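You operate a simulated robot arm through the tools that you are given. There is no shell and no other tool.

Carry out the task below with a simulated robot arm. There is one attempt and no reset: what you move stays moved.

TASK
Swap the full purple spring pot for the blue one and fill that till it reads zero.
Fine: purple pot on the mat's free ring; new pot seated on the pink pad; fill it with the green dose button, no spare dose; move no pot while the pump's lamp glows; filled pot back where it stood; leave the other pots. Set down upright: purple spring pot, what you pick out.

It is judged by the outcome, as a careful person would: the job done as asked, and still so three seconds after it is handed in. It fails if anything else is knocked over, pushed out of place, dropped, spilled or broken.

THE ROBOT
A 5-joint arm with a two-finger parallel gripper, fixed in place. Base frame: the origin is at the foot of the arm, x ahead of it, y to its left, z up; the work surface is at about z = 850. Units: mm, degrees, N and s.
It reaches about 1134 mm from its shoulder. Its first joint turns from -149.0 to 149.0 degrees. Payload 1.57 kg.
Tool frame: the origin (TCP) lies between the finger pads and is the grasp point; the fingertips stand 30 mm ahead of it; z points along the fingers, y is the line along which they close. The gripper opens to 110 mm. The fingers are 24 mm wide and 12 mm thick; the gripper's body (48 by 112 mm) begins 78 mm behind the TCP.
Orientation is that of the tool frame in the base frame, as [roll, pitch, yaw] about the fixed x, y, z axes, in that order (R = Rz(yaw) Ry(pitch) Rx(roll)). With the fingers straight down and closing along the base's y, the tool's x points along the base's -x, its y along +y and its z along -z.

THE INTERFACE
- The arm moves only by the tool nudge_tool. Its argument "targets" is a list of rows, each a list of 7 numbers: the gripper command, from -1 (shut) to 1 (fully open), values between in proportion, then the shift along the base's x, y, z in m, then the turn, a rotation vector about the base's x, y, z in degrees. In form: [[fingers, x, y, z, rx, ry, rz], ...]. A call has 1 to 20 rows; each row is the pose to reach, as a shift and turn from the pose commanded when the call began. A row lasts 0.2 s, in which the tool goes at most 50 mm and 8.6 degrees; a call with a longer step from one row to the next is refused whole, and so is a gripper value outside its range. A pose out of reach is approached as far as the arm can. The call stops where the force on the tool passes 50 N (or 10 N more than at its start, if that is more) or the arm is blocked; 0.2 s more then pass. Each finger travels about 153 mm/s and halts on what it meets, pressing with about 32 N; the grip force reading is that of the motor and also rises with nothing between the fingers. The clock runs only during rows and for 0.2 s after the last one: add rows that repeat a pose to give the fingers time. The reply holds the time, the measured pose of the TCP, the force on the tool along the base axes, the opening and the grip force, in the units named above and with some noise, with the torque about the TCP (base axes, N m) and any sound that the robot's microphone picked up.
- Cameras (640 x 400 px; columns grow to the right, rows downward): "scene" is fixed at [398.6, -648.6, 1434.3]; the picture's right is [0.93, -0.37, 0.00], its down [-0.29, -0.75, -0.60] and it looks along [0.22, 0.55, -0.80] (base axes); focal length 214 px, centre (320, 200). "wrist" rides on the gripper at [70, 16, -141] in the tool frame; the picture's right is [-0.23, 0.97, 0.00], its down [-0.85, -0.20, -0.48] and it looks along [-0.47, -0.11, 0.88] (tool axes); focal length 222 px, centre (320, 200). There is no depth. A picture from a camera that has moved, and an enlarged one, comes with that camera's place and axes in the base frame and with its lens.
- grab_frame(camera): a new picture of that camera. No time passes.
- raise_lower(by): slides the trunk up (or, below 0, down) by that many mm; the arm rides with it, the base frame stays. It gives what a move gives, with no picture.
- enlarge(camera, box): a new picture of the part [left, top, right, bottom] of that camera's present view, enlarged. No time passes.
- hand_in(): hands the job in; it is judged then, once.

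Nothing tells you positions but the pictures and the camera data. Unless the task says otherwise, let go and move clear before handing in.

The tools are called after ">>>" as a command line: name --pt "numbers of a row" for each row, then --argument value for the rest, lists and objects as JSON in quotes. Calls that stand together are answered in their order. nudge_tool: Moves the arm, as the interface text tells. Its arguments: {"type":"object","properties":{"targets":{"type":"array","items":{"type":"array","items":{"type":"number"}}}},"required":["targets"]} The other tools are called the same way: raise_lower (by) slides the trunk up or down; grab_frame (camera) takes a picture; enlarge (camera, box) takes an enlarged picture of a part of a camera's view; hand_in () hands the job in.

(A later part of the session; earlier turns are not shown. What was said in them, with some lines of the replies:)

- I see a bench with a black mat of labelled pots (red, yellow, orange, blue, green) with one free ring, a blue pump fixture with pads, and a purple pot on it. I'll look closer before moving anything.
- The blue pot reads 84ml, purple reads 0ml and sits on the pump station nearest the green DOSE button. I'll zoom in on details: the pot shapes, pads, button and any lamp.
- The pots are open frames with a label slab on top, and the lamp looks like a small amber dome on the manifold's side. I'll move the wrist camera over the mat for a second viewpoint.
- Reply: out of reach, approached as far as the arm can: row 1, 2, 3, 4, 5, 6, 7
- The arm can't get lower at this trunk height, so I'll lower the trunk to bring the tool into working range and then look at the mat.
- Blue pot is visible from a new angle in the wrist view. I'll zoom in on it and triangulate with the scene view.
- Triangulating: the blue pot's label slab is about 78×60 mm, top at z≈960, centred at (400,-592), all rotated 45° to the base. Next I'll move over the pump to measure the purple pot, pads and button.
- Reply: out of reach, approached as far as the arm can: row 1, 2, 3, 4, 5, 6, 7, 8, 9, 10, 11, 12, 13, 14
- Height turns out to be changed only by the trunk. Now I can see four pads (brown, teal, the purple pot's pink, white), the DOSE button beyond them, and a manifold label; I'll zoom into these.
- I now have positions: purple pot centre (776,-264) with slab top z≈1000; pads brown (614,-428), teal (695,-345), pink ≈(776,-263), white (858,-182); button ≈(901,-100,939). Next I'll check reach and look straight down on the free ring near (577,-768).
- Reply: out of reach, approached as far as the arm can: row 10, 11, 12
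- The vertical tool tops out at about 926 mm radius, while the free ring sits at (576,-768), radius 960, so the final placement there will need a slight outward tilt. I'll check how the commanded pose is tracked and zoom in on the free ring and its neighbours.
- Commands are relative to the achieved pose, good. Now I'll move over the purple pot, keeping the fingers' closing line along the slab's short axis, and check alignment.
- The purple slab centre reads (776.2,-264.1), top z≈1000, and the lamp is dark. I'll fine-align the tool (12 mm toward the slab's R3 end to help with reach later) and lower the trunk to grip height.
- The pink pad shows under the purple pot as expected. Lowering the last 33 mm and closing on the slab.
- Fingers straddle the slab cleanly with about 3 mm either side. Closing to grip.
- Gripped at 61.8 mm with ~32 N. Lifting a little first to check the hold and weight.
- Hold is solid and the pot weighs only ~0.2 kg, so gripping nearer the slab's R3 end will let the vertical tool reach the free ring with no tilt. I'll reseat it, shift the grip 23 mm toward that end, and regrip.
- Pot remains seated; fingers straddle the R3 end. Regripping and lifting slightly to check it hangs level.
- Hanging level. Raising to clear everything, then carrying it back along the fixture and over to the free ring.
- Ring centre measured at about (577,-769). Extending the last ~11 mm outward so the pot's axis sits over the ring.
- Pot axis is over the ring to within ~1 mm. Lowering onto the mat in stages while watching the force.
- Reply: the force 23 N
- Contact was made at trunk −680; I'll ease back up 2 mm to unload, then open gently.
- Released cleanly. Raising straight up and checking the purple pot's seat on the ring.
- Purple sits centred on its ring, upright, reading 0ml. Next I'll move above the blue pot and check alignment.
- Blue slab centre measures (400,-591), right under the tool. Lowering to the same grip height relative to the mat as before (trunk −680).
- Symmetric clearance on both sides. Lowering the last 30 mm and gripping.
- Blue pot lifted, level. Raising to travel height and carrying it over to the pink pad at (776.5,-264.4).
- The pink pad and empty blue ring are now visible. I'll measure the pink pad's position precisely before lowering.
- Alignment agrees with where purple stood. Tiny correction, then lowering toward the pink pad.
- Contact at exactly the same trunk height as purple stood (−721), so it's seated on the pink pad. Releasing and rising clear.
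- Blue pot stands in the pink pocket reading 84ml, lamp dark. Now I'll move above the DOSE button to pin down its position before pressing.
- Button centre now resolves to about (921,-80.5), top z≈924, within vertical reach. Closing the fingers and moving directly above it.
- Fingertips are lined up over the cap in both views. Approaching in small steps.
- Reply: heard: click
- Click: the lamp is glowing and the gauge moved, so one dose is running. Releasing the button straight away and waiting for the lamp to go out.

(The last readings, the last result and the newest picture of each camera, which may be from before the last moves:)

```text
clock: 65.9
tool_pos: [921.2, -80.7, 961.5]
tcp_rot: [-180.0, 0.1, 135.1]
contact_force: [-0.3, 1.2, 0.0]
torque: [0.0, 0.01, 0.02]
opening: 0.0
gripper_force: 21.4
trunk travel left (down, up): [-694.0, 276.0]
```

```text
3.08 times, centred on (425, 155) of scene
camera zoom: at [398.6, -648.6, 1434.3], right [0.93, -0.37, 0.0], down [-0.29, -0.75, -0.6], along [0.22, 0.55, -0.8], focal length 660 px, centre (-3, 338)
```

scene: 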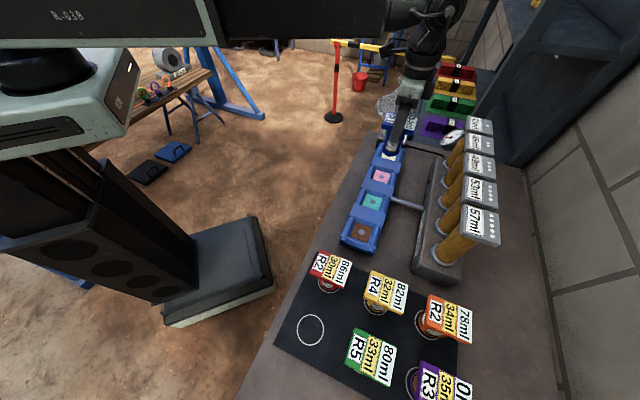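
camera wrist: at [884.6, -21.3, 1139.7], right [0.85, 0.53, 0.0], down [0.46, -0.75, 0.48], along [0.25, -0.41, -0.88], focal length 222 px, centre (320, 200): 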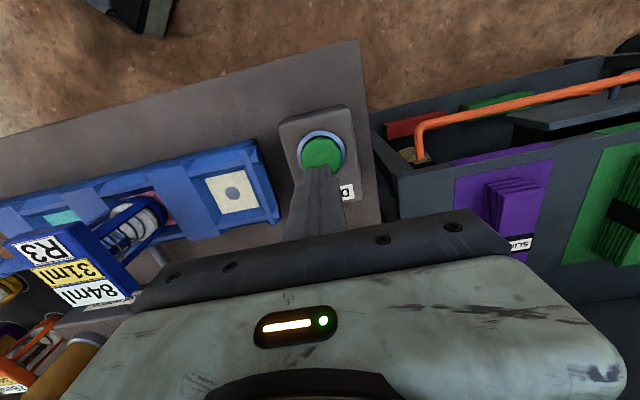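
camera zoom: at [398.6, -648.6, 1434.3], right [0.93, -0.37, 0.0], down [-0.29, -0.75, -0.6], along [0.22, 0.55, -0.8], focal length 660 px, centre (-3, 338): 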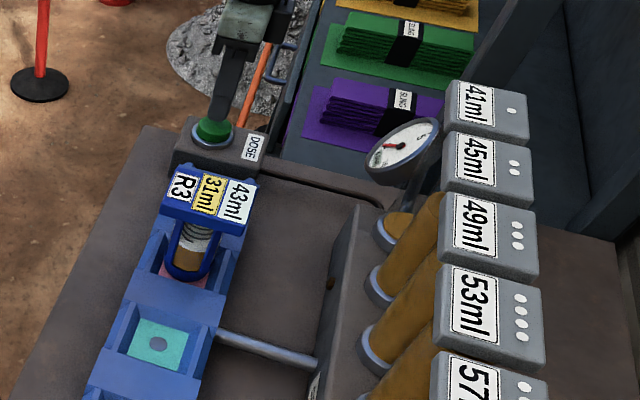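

The reading dropped from 84 to 43ml (first cylinder, 41 ml, used) and the lamp appears off. I'll zoom to confirm before deciding on another dose.

>>> enlarge --camera "scene" --box '[375, 130, 425, 170]'

>>> enlarge --camera "scene" --box '[420, 110, 480, 190]'

>>> enlarge --camera "wrist" --box '[0, 120, 240, 320]'

```text
10.00 times, centred on (400, 150) of scene
camera zoom: at [398.6, -648.6, 1434.3], right [0.93, -0.37, 0.0], down [-0.29, -0.75, -0.6], along [0.22, 0.55, -0.8], focal length 2145 px, centre (-480, 700)
```

zoom: 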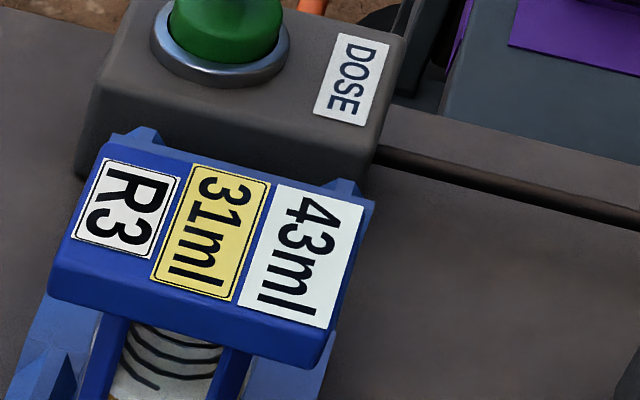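

```text
5.00 times, centred on (450, 150) of scene
camera zoom: at [398.6, -648.6, 1434.3], right [0.93, -0.37, 0.0], down [-0.29, -0.75, -0.6], along [0.22, 0.55, -0.8], focal length 1072 px, centre (-330, 450)
```

zoom: 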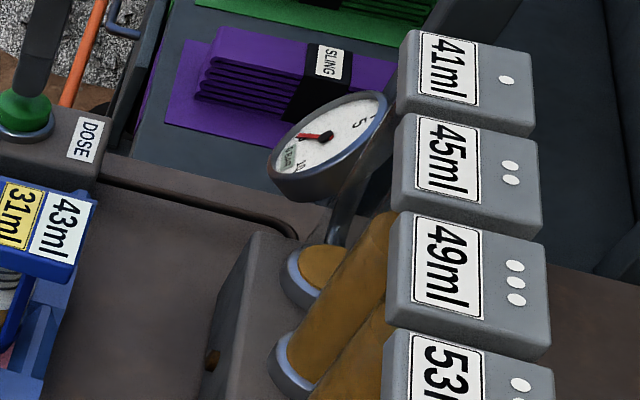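

```text
2.00 times, centred on (120, 220) of wrist
camera zoom: at [884.7, -21.2, 1102.6], right [0.85, 0.53, 0.0], down [0.46, -0.75, 0.48], along [0.25, -0.41, -0.88], focal length 444 px, centre (720, 160)
```

zoom: 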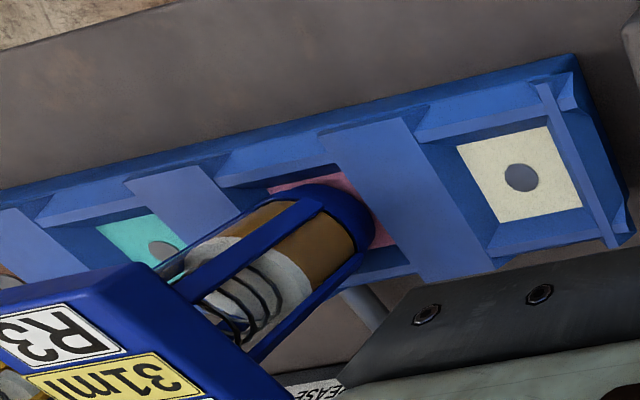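

Confirmed: 43ml left, lamp dark, next cylinder is 45 ml, so exactly one more dose is needed. Pressing once more.

>>> raise_lower --by -10

>>> raise_lower --by -2

```text
clock: 66.5
tool_pos: [920.5, -80.6, 950.4]
tcp_rot: [179.9, 0.1, 134.9]
contact_force: [-0.5, -0.7, 0.7]
torque: [0.0, 0.0, -0.03]
opening: 0.0
gripper_force: 21.7
trunk travel left (down, up): [-684.0, 286.0]
```

```text
clock: 67.0
tool_pos: [921.5, -80.7, 948.6]
tcp_rot: [-180.0, 0.2, 135.0]
contact_force: [0.5, -0.1, 3.1]
torque: [0.02, -0.01, 0.01]
opening: 0.2
gripper_force: 20.9
trunk travel left (down, up): [-682.0, 288.0]
heard: click
```

Click heard for the second dose. Releasing and moving well clear upward, then waiting for the lamp to go out.

>>> raise_lower --by 40

>>> enlarge --camera "scene" --box '[350, 90, 500, 220]'

>>> nudge_tool --pt "-1 0 0 0 0 0 0" --pt "-1 0 0 0 0 0 0" --pt "-1 0 0 0 0 0 0" --pt "-1 0 0 0 0 0 0" --pt "-1 0 0 0 0 0 0" --pt "-1 0 0 0 0 0 0" --pt "-1 0 0 0 0 0 0" --pt "-1 0 0 0 0 0 0" --pt "-1 0 0 0 0 0 0" --pt "-1 0 0 0 0 0 0" --pt "-1 0 0 0 0 0 0" --pt "-1 0 0 0 0 0 0"

>>> enlarge --camera "scene" --box '[350, 90, 500, 220]'

>>> enlarge --camera "scene" --box '[375, 130, 425, 170]'

```text
clock: 67.8
tool_pos: [920.9, -81.2, 987.5]
tcp_rot: [180.0, 0.1, 134.9]
contact_force: [-0.7, 0.0, -0.3]
torque: [0.0, -0.01, 0.03]
opening: 0.0
gripper_force: 20.8
trunk travel left (down, up): [-722.0, 248.0]
```

```text
3.08 times, centred on (425, 155) of scene
camera zoom: at [398.6, -648.6, 1434.3], right [0.93, -0.37, 0.0], down [-0.29, -0.75, -0.6], along [0.22, 0.55, -0.8], focal length 660 px, centre (-3, 338)
```

zoom: 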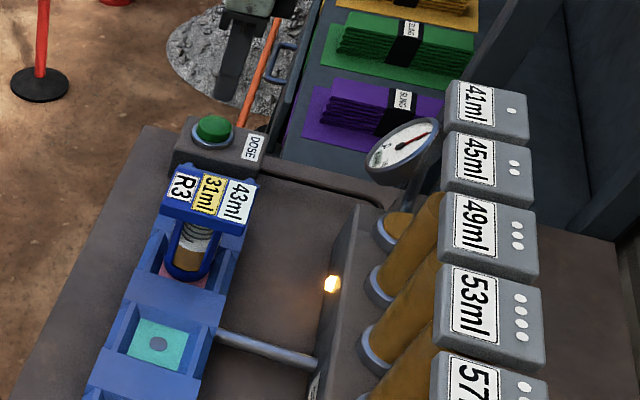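

```text
clock: 70.4
tool_pos: [922.3, -81.1, 986.7]
tcp_rot: [-180.0, 0.2, 135.0]
contact_force: [0.6, -0.8, 0.7]
torque: [-0.03, 0.05, 0.02]
opening: 0.0
gripper_force: 21.1
trunk travel left (down, up): [-722.0, 248.0]
```

```text
3.08 times, centred on (425, 155) of scene
camera zoom: at [398.6, -648.6, 1434.3], right [0.93, -0.37, 0.0], down [-0.29, -0.75, -0.6], along [0.22, 0.55, -0.8], focal length 660 px, centre (-3, 338)
```

zoom: 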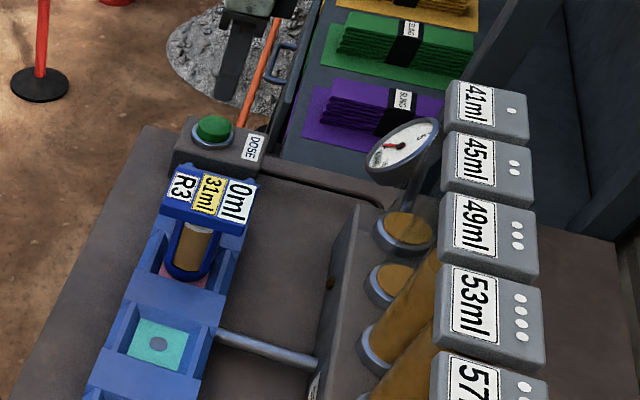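

```text
10.00 times, centred on (400, 150) of scene
camera zoom: at [398.6, -648.6, 1434.3], right [0.93, -0.37, 0.0], down [-0.29, -0.75, -0.6], along [0.22, 0.55, -0.8], focal length 2145 px, centre (-480, 700)
```

zoom: 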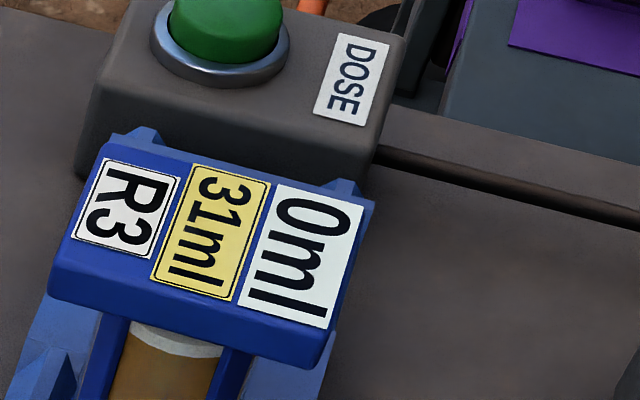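

Blue now reads 0ml, cylinder 2 emptied, lamp dark. Raising, then returning above the blue pot with the fingers opened to straddle it.

>>> raise_lower --by 99

>>> nudge_tool --pt "-0.5 -0.015 -0.02 0 0 0 0" --pt "0 -0.04 -0.05 0 0 0 0" --pt "0.35 -0.065 -0.083 0 0 0 0" --pt "0.35 -0.09 -0.115 0 0 0 0" --pt "0.35 -0.115 -0.146 0 0 0 0" --pt "0.35 -0.135 -0.171 0 0 0 0" --pt "0.35 -0.145 -0.1838 0 0 0 0" --pt "0.35 -0.145 -0.1838 0 0 0 0"

>>> grab_frame --camera "wrist"

>>> enlarge --camera "wrist" --box '[220, 60, 440, 220]'

>>> enlarge --camera "scene" --box '[350, 90, 500, 220]'

```text
clock: 71.8
tool_pos: [921.7, -81.6, 1086.9]
tcp_rot: [-180.0, 0.1, 135.0]
contact_force: [0.0, 0.8, 0.0]
torque: [-0.02, 0.0, -0.02]
opening: 0.1
gripper_force: 21.4
trunk travel left (down, up): [-821.0, 149.0]
```

```text
clock: 73.5
tool_pos: [774.6, -264.4, 1088.5]
tcp_rot: [-180.0, 0.1, 134.9]
contact_force: [0.7, -0.1, 0.2]
torque: [-0.01, 0.02, 0.02]
opening: 74.2
gripper_force: 0.0
trunk travel left (down, up): [-821.0, 149.0]
```

```text
taken
camera wrist: at [739.2, -204.9, 1229.6], right [0.85, 0.53, 0.0], down [0.46, -0.75, 0.48], along [0.25, -0.41, -0.88], focal length 222 px, centre (320, 200)
```

wrist: 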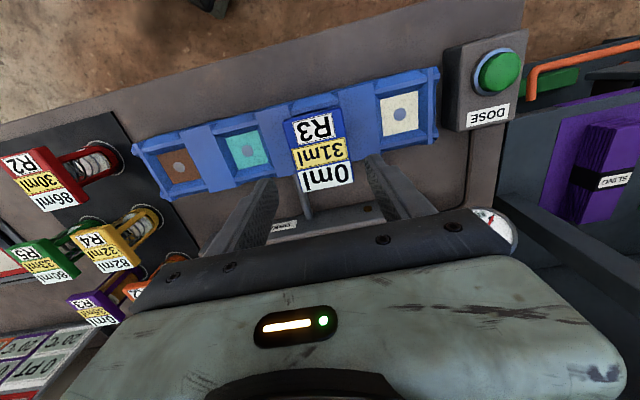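

```text
2.50 times, centred on (330, 140) of wrist
camera zoom: at [739.2, -204.9, 1229.6], right [0.85, 0.53, 0.0], down [0.46, -0.75, 0.48], along [0.25, -0.41, -0.88], focal length 555 px, centre (295, 350)
```

zoom: 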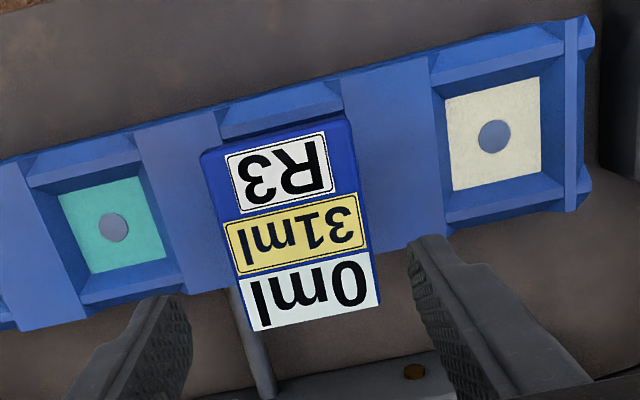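

```text
3.08 times, centred on (425, 155) of scene
camera zoom: at [398.6, -648.6, 1434.3], right [0.93, -0.37, 0.0], down [-0.29, -0.75, -0.6], along [0.22, 0.55, -0.8], focal length 660 px, centre (-3, 338)
```

zoom: 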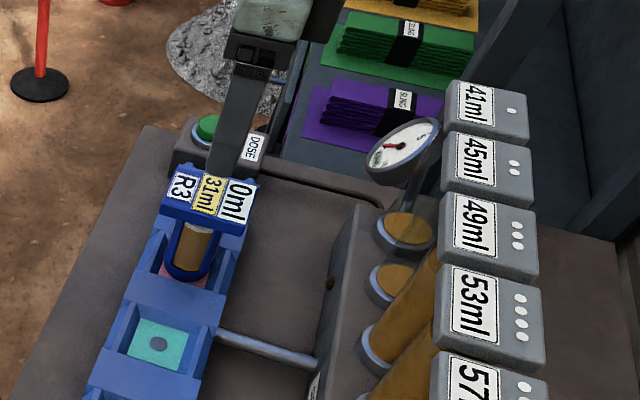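

Lamp is dark and the tool is back within 0.5 mm of where it released. Lowering and gripping the filled blue pot.

>>> raise_lower --by -80

>>> raise_lower --by -20

>>> nudge_tool --pt "0.2 0 0 0 0 0 0" --pt "0.0 0 0 0 0 0 0" --pt "-1 0 0 0 0 0 0" --pt "-1 0 0 0 0 0 0"

>>> enlarge --camera "scene" --box '[350, 90, 500, 220]'

```text
clock: 74.7
tool_pos: [775.8, -265.1, 1008.2]
tcp_rot: [-180.0, 0.1, 135.0]
contact_force: [1.1, -0.7, -0.7]
torque: [-0.05, 0.0, -0.01]
opening: 74.4
gripper_force: 0.1
trunk travel left (down, up): [-741.0, 229.0]
```

```text
clock: 75.4
tool_pos: [775.7, -264.3, 987.0]
tcp_rot: [180.0, 0.1, 135.0]
contact_force: [-0.7, -1.0, 0.3]
torque: [0.0, -0.01, 0.0]
opening: 74.4
gripper_force: 0.2
trunk travel left (down, up): [-721.0, 249.0]
```

```text
clock: 76.4
tool_pos: [776.5, -263.9, 987.2]
tcp_rot: [180.0, 0.2, 135.1]
contact_force: [0.8, -0.1, 1.3]
torque: [0.03, -0.07, -0.02]
opening: 61.6
gripper_force: 32.2
trunk travel left (down, up): [-721.0, 249.0]
```

```text
3.08 times, centred on (425, 155) of scene
camera zoom: at [398.6, -648.6, 1434.3], right [0.93, -0.37, 0.0], down [-0.29, -0.75, -0.6], along [0.22, 0.55, -0.8], focal length 660 px, centre (-3, 338)
```

zoom: 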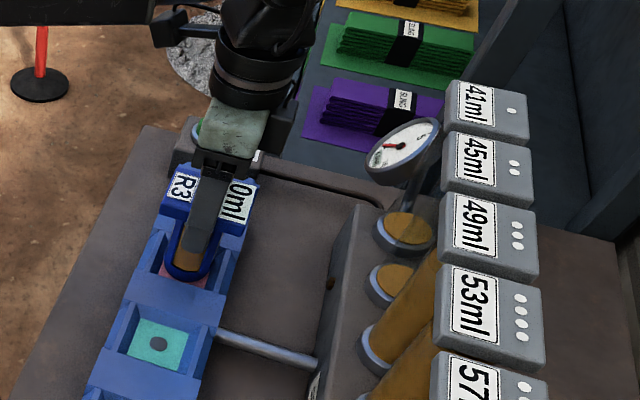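

Gripped, reading 0ml, lamp still dark. Lifting gently first, then to travel height and back toward the blue pot's ring.

>>> raise_lower --by 15

>>> enlarge --camera "scene" --box '[350, 90, 500, 220]'

>>> raise_lower --by 94

>>> grab_frame --camera "wrist"

```text
clock: 77.0
tool_pos: [775.9, -264.1, 1002.7]
tcp_rot: [179.9, 0.1, 135.0]
contact_force: [-0.5, 0.0, -3.7]
torque: [0.01, -0.08, -0.01]
opening: 61.7
gripper_force: 32.3
trunk travel left (down, up): [-736.0, 234.0]
```

```text
3.08 times, centred on (425, 155) of scene
camera zoom: at [398.6, -648.6, 1434.3], right [0.93, -0.37, 0.0], down [-0.29, -0.75, -0.6], along [0.22, 0.55, -0.8], focal length 660 px, centre (-3, 338)
```

zoom: 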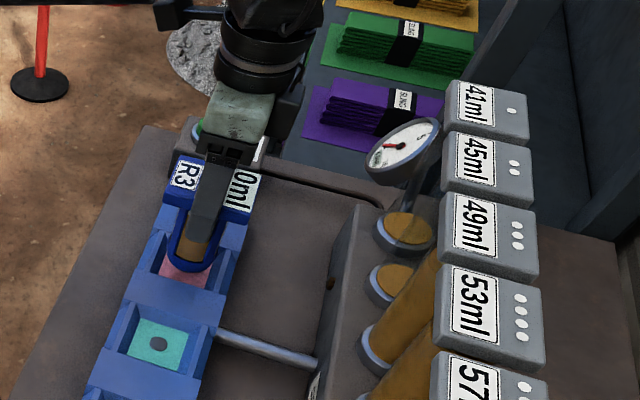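

```text
clock: 78.3
tool_pos: [776.6, -264.7, 1096.0]
tcp_rot: [-179.9, 0.1, 135.0]
contact_force: [-0.1, -0.3, -2.4]
torque: [0.01, 0.01, 0.01]
opening: 61.8
gripper_force: 31.6
trunk travel left (down, up): [-830.0, 140.0]
```

```text
taken
camera wrist: at [739.7, -204.7, 1238.4], right [0.85, 0.53, 0.0], down [0.46, -0.75, 0.48], along [0.25, -0.41, -0.88], focal length 222 px, centre (320, 200)
```

wrist: 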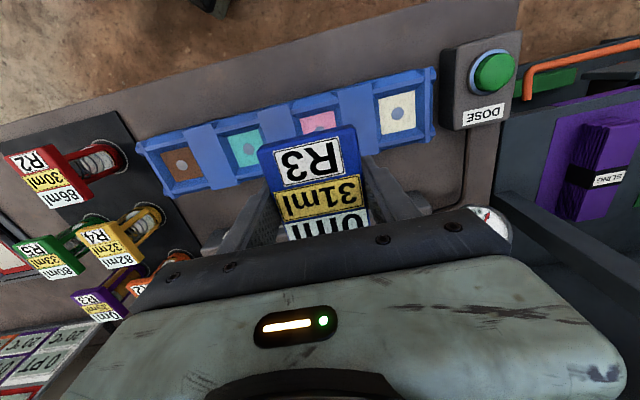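

Returning along the same path to the blue ring at (400.2,-592.3).

>>> nudge_tool --pt "-1 -0.01 -0.009 0 0 0 0" --pt "-1 -0.03 -0.026 0 0 0 0" --pt "-1 -0.055 -0.048 0 0 0 0" --pt "-1 -0.08 -0.07 0 0 0 0" --pt "-1 -0.105 -0.092 0 0 0 0" --pt "-1 -0.13 -0.113 0 0 0 0" --pt "-1 -0.155 -0.135 0 0 0 0" --pt "-1 -0.18 -0.157 0 0 0 0" --pt "-1 -0.205 -0.179 0 0 0 0" --pt "-1 -0.23 -0.2 0 0 0 0" --pt "-1 -0.255 -0.222 0 0 0 0" --pt "-1 -0.28 -0.244 0 0 0 0" --pt "-1 -0.305 -0.266 0 0 0 0" --pt "-1 -0.33 -0.288 0 0 0 0" --pt "-1 -0.35 -0.305 0 0 0 0" --pt "-1 -0.365 -0.318 0 0 0 0" --pt "-1 -0.373 -0.325 0 0 0 0" --pt "-1 -0.3761 -0.3277 0 0 0 0" --pt "-1 -0.3761 -0.3277 0 0 0 0" --pt "-1 -0.3761 -0.3277 0 0 0 0"

>>> grab_frame --camera "wrist"

>>> enlarge --camera "wrist" --box '[220, 60, 440, 220]'

```text
clock: 82.5
tool_pos: [399.1, -592.0, 1097.5]
tcp_rot: [180.0, 0.1, 135.0]
contact_force: [-0.1, -0.2, -2.4]
torque: [0.02, -0.01, 0.04]
opening: 61.6
gripper_force: 31.4
trunk travel left (down, up): [-830.0, 140.0]
```

```text
taken
camera wrist: at [362.6, -532.5, 1238.6], right [0.85, 0.53, 0.0], down [0.46, -0.75, 0.48], along [0.25, -0.41, -0.88], focal length 222 px, centre (320, 200)
```

wrist: 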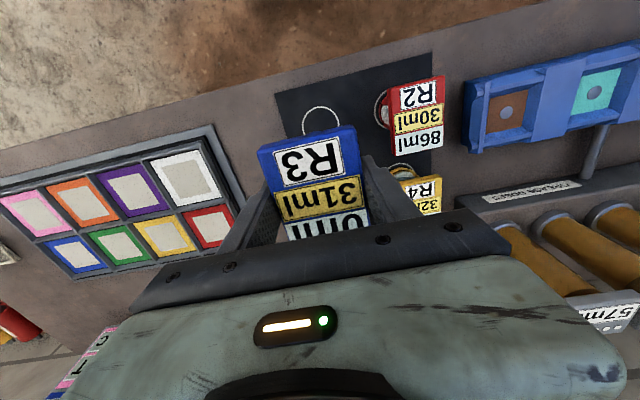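

```text
2.50 times, centred on (330, 140) of wrist
camera zoom: at [362.6, -532.5, 1238.6], right [0.85, 0.53, 0.0], down [0.46, -0.75, 0.48], along [0.25, -0.41, -0.88], focal length 555 px, centre (295, 350)
```

zoom: 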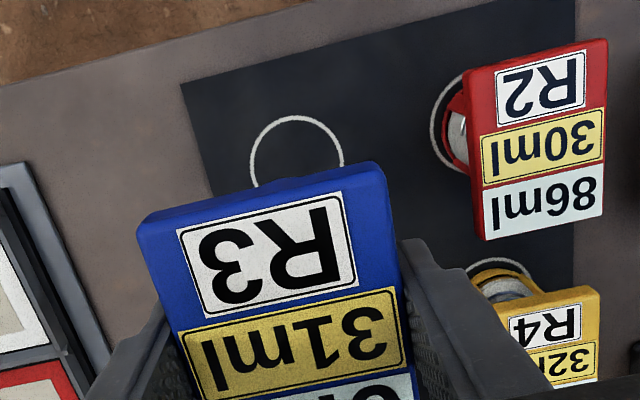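

Ring is right underneath. A 1 mm correction to match the original pick-up pose exactly, then lowering.

>>> nudge_tool --pt "-1 0.001 0.0001 0 0 0 0" --pt "-1 0.001 0.0001 0 0 0 0"

>>> raise_lower --by -110

>>> grab_frame --camera "wrist"

>>> raise_lower --by -36

>>> enlarge --camera "wrist" --box '[220, 80, 440, 240]'

```text
clock: 83.1
tool_pos: [400.0, -591.8, 1097.4]
tcp_rot: [179.9, 0.1, 135.0]
contact_force: [-0.7, 0.8, -1.4]
torque: [0.01, 0.02, 0.01]
opening: 61.3
gripper_force: 32.3
trunk travel left (down, up): [-830.0, 140.0]
```

```text
clock: 84.5
tool_pos: [400.9, -592.3, 986.0]
tcp_rot: [-180.0, 0.1, 134.9]
contact_force: [0.3, 0.0, -2.6]
torque: [0.0, 0.01, -0.01]
opening: 61.8
gripper_force: 32.5
trunk travel left (down, up): [-720.0, 250.0]
```

```text
taken
camera wrist: at [363.8, -532.3, 1128.6], right [0.85, 0.53, 0.0], down [0.46, -0.75, 0.48], along [0.25, -0.41, -0.88], focal length 222 px, centre (320, 200)
```

wrist: 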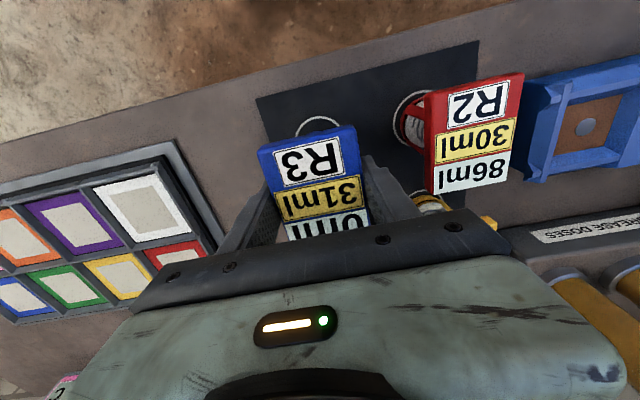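

```text
clock: 85.3
tool_pos: [400.8, -592.7, 950.3]
tcp_rot: [179.9, 0.0, 135.0]
contact_force: [0.0, 0.6, -1.8]
torque: [-0.01, -0.01, 0.02]
opening: 61.6
gripper_force: 32.2
trunk travel left (down, up): [-684.0, 286.0]
```

```text
2.50 times, centred on (330, 160) of wrist
camera zoom: at [363.8, -532.3, 1092.6], right [0.85, 0.53, 0.0], down [0.46, -0.75, 0.48], along [0.25, -0.41, -0.88], focal length 555 px, centre (295, 300)
```

zoom: 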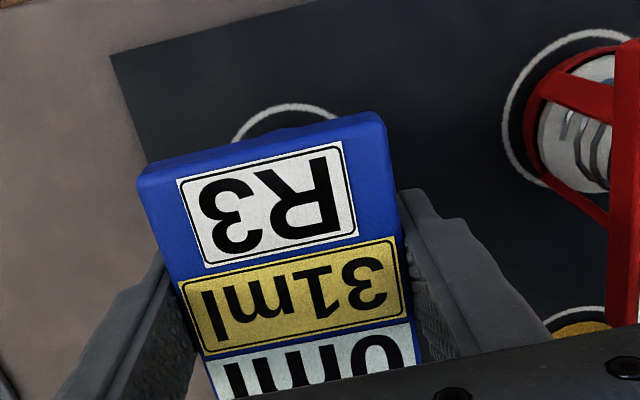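

>>> raise_lower --by -3

>>> raise_lower --by -1

```text
clock: 85.8
tool_pos: [400.2, -592.7, 947.9]
tcp_rot: [180.0, 0.2, 134.9]
contact_force: [0.8, -0.2, -2.7]
torque: [-0.02, 0.03, 0.02]
opening: 61.6
gripper_force: 32.1
trunk travel left (down, up): [-681.0, 289.0]
```

```text
clock: 86.3
tool_pos: [402.0, -592.2, 946.6]
tcp_rot: [180.0, 0.2, 135.0]
contact_force: [-0.4, -0.7, 0.9]
torque: [-0.08, -0.02, -0.01]
opening: 61.7
gripper_force: 31.6
trunk travel left (down, up): [-680.0, 290.0]
```

The weight has just transferred to the mat (trunk −680, same as at pick-up). Releasing and rising straight up.

>>> nudge_tool --pt "0.15 0 0 0 0 0 0" --pt "0.2 0 0 0 0 0 0" --pt "0.35 0 0 0 0 0 0" --pt "0.35 0 0 0 0 0 0"

>>> raise_lower --by 145

>>> grab_frame --camera "wrist"

>>> enlarge --camera "wrist" --box '[230, 60, 430, 220]'

```text
clock: 87.3
tool_pos: [401.1, -591.8, 947.3]
tcp_rot: [-180.0, 0.2, 134.8]
contact_force: [-1.1, -0.2, 0.0]
torque: [-0.01, -0.01, 0.03]
opening: 74.3
gripper_force: 0.0
trunk travel left (down, up): [-680.0, 290.0]
```

```text
clock: 89.1
tool_pos: [400.2, -592.2, 1090.9]
tcp_rot: [-180.0, 0.1, 134.9]
contact_force: [-0.7, -0.8, 0.4]
torque: [-0.01, 0.01, 0.0]
opening: 74.4
gripper_force: 0.1
trunk travel left (down, up): [-825.0, 145.0]
```

```text
taken
camera wrist: at [363.8, -532.2, 1233.7], right [0.85, 0.53, 0.0], down [0.46, -0.75, 0.48], along [0.25, -0.41, -0.88], focal length 222 px, centre (320, 200)
```

wrist: 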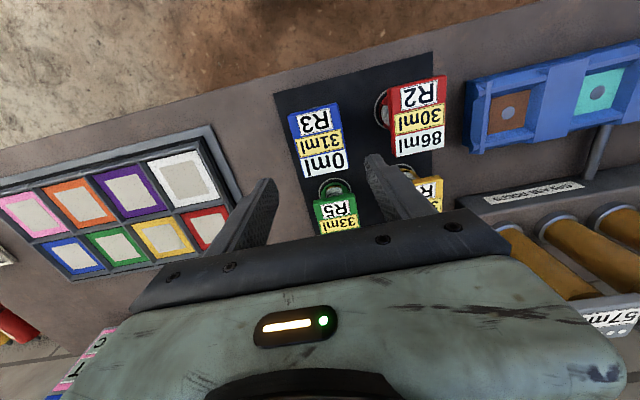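

```text
2.50 times, centred on (330, 140) of wrist
camera zoom: at [363.8, -532.2, 1233.7], right [0.85, 0.53, 0.0], down [0.46, -0.75, 0.48], along [0.25, -0.41, -0.88], focal length 555 px, centre (295, 350)
```

zoom: 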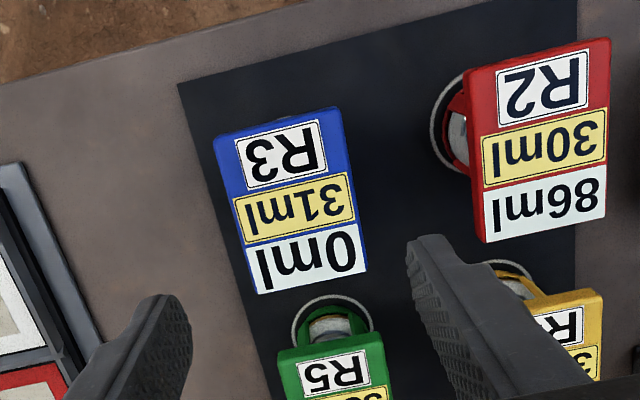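

Blue is back on its ring reading 0ml. Moving the arm clear and raising it for a final overall check.

>>> raise_lower --by 100

>>> nudge_tool --pt "0.35 0.01 0.03 0 0 0 0" --pt "0.35 0.02 0.07 0 0 0 0" --pt "0.35 0.03 0.11 0 0 0 0" --pt "0.35 0.04 0.15 0 0 0 0" --pt "0.35 0.05 0.19 0 0 0 0" --pt "0.35 0.06 0.23 0 0 0 0" --pt "0.35 0.07 0.26 0 0 0 0" --pt "0.35 0.08 0.29 0 0 0 0" --pt "0.35 0.08 0.29 0 0 0 0"

>>> grab_frame --camera "scene"

>>> enlarge --camera "scene" --box '[260, 230, 500, 400]'

>>> enlarge --camera "scene" --box '[330, 110, 520, 270]'

```text
clock: 90.4
tool_pos: [400.0, -593.1, 1191.6]
tcp_rot: [-180.0, 0.1, 135.0]
contact_force: [0.1, -0.3, -0.9]
torque: [-0.06, 0.0, -0.01]
opening: 74.0
gripper_force: 0.1
trunk travel left (down, up): [-925.0, 45.0]
```

```text
clock: 92.4
tool_pos: [480.9, -301.5, 1192.0]
tcp_rot: [-180.0, 0.1, 135.0]
contact_force: [0.3, -0.9, -1.0]
torque: [0.01, 0.01, -0.01]
opening: 74.3
gripper_force: 0.0
trunk travel left (down, up): [-925.0, 45.0]
```

```text
taken
```

scene: 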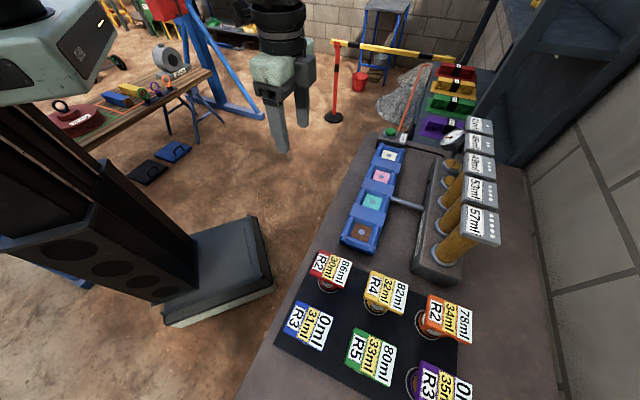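

```text
2.35 times, centred on (380, 315) of scene
camera zoom: at [398.6, -648.6, 1434.3], right [0.93, -0.37, 0.0], down [-0.29, -0.75, -0.6], along [0.22, 0.55, -0.8], focal length 505 px, centre (179, -71)
```

zoom: 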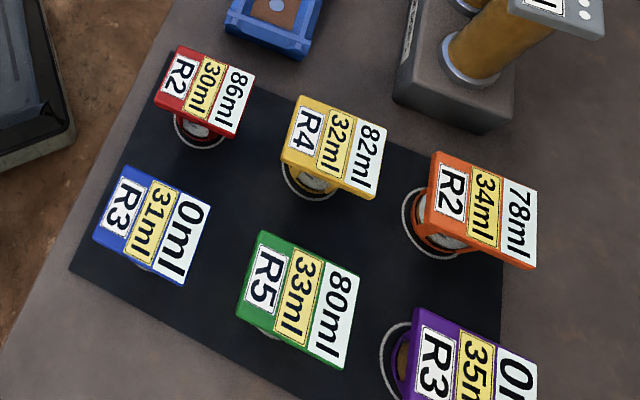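

```text
2.50 times, centred on (425, 190) of scene
camera zoom: at [398.6, -648.6, 1434.3], right [0.93, -0.37, 0.0], down [-0.29, -0.75, -0.6], along [0.22, 0.55, -0.8], focal length 536 px, centre (58, 225)
```

zoom: 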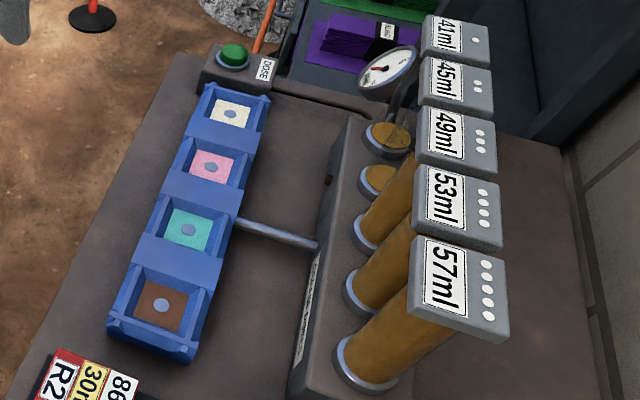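

>>> enlarge --camera "scene" --box '[390, 280, 490, 400]'

>>> grab_frame --camera "wrist"

```text
3.33 times, centred on (440, 340) of scene
camera zoom: at [398.6, -648.6, 1434.3], right [0.93, -0.37, 0.0], down [-0.29, -0.75, -0.6], along [0.22, 0.55, -0.8], focal length 715 px, centre (-80, -267)
```

zoom: 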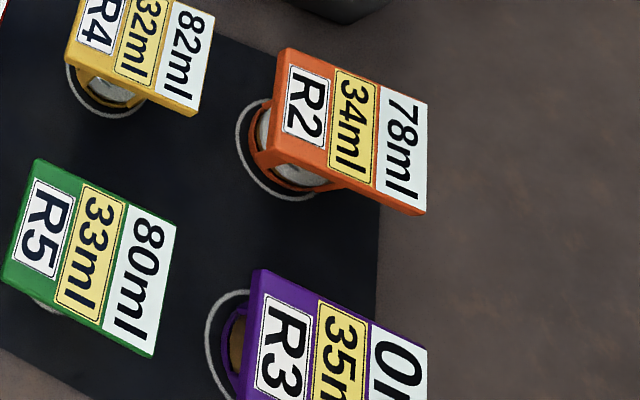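

```text
taken
camera wrist: at [444.5, -241.8, 1333.7], right [0.85, 0.53, 0.0], down [0.46, -0.75, 0.48], along [0.25, -0.41, -0.88], focal length 222 px, centre (320, 200)
```

wrist: 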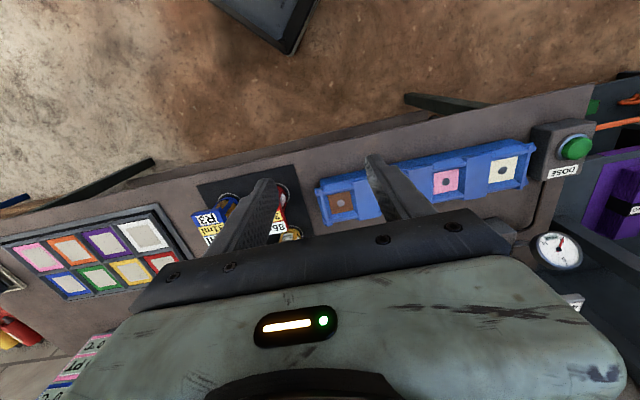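

Final check: purple stands upright on its new ring, and blue is back on its own ring reading 0ml. The other pots haven't moved, the pads are empty, the lamp is dark and the gripper is clear, so I'm handing in.

>>> hand_in

```text
The job is handed in.
```

The swap is done and the job is handed in. I don't have the judge's result.

- **Purple pot:** it stands upright on the mat's free ring, about 2–3 mm off centre by my last view but inside the ring line.
- **Blue pot:** it was seated on the pink pad and filled with two presses of the green dose button. It went from 84 ml to 43 ml to 0 ml. The second dose was 45 ml for the 43 ml left, and I pressed nothing after it read zero.
- **Back in place:** once the pump's lamp was dark, I returned the blue pot to its own ring, upright and reading 0 ml.
- **Everything else:** in the last pictures the other four pots looked unmoved, the lamp was dark, and the arm was clear of the bench.
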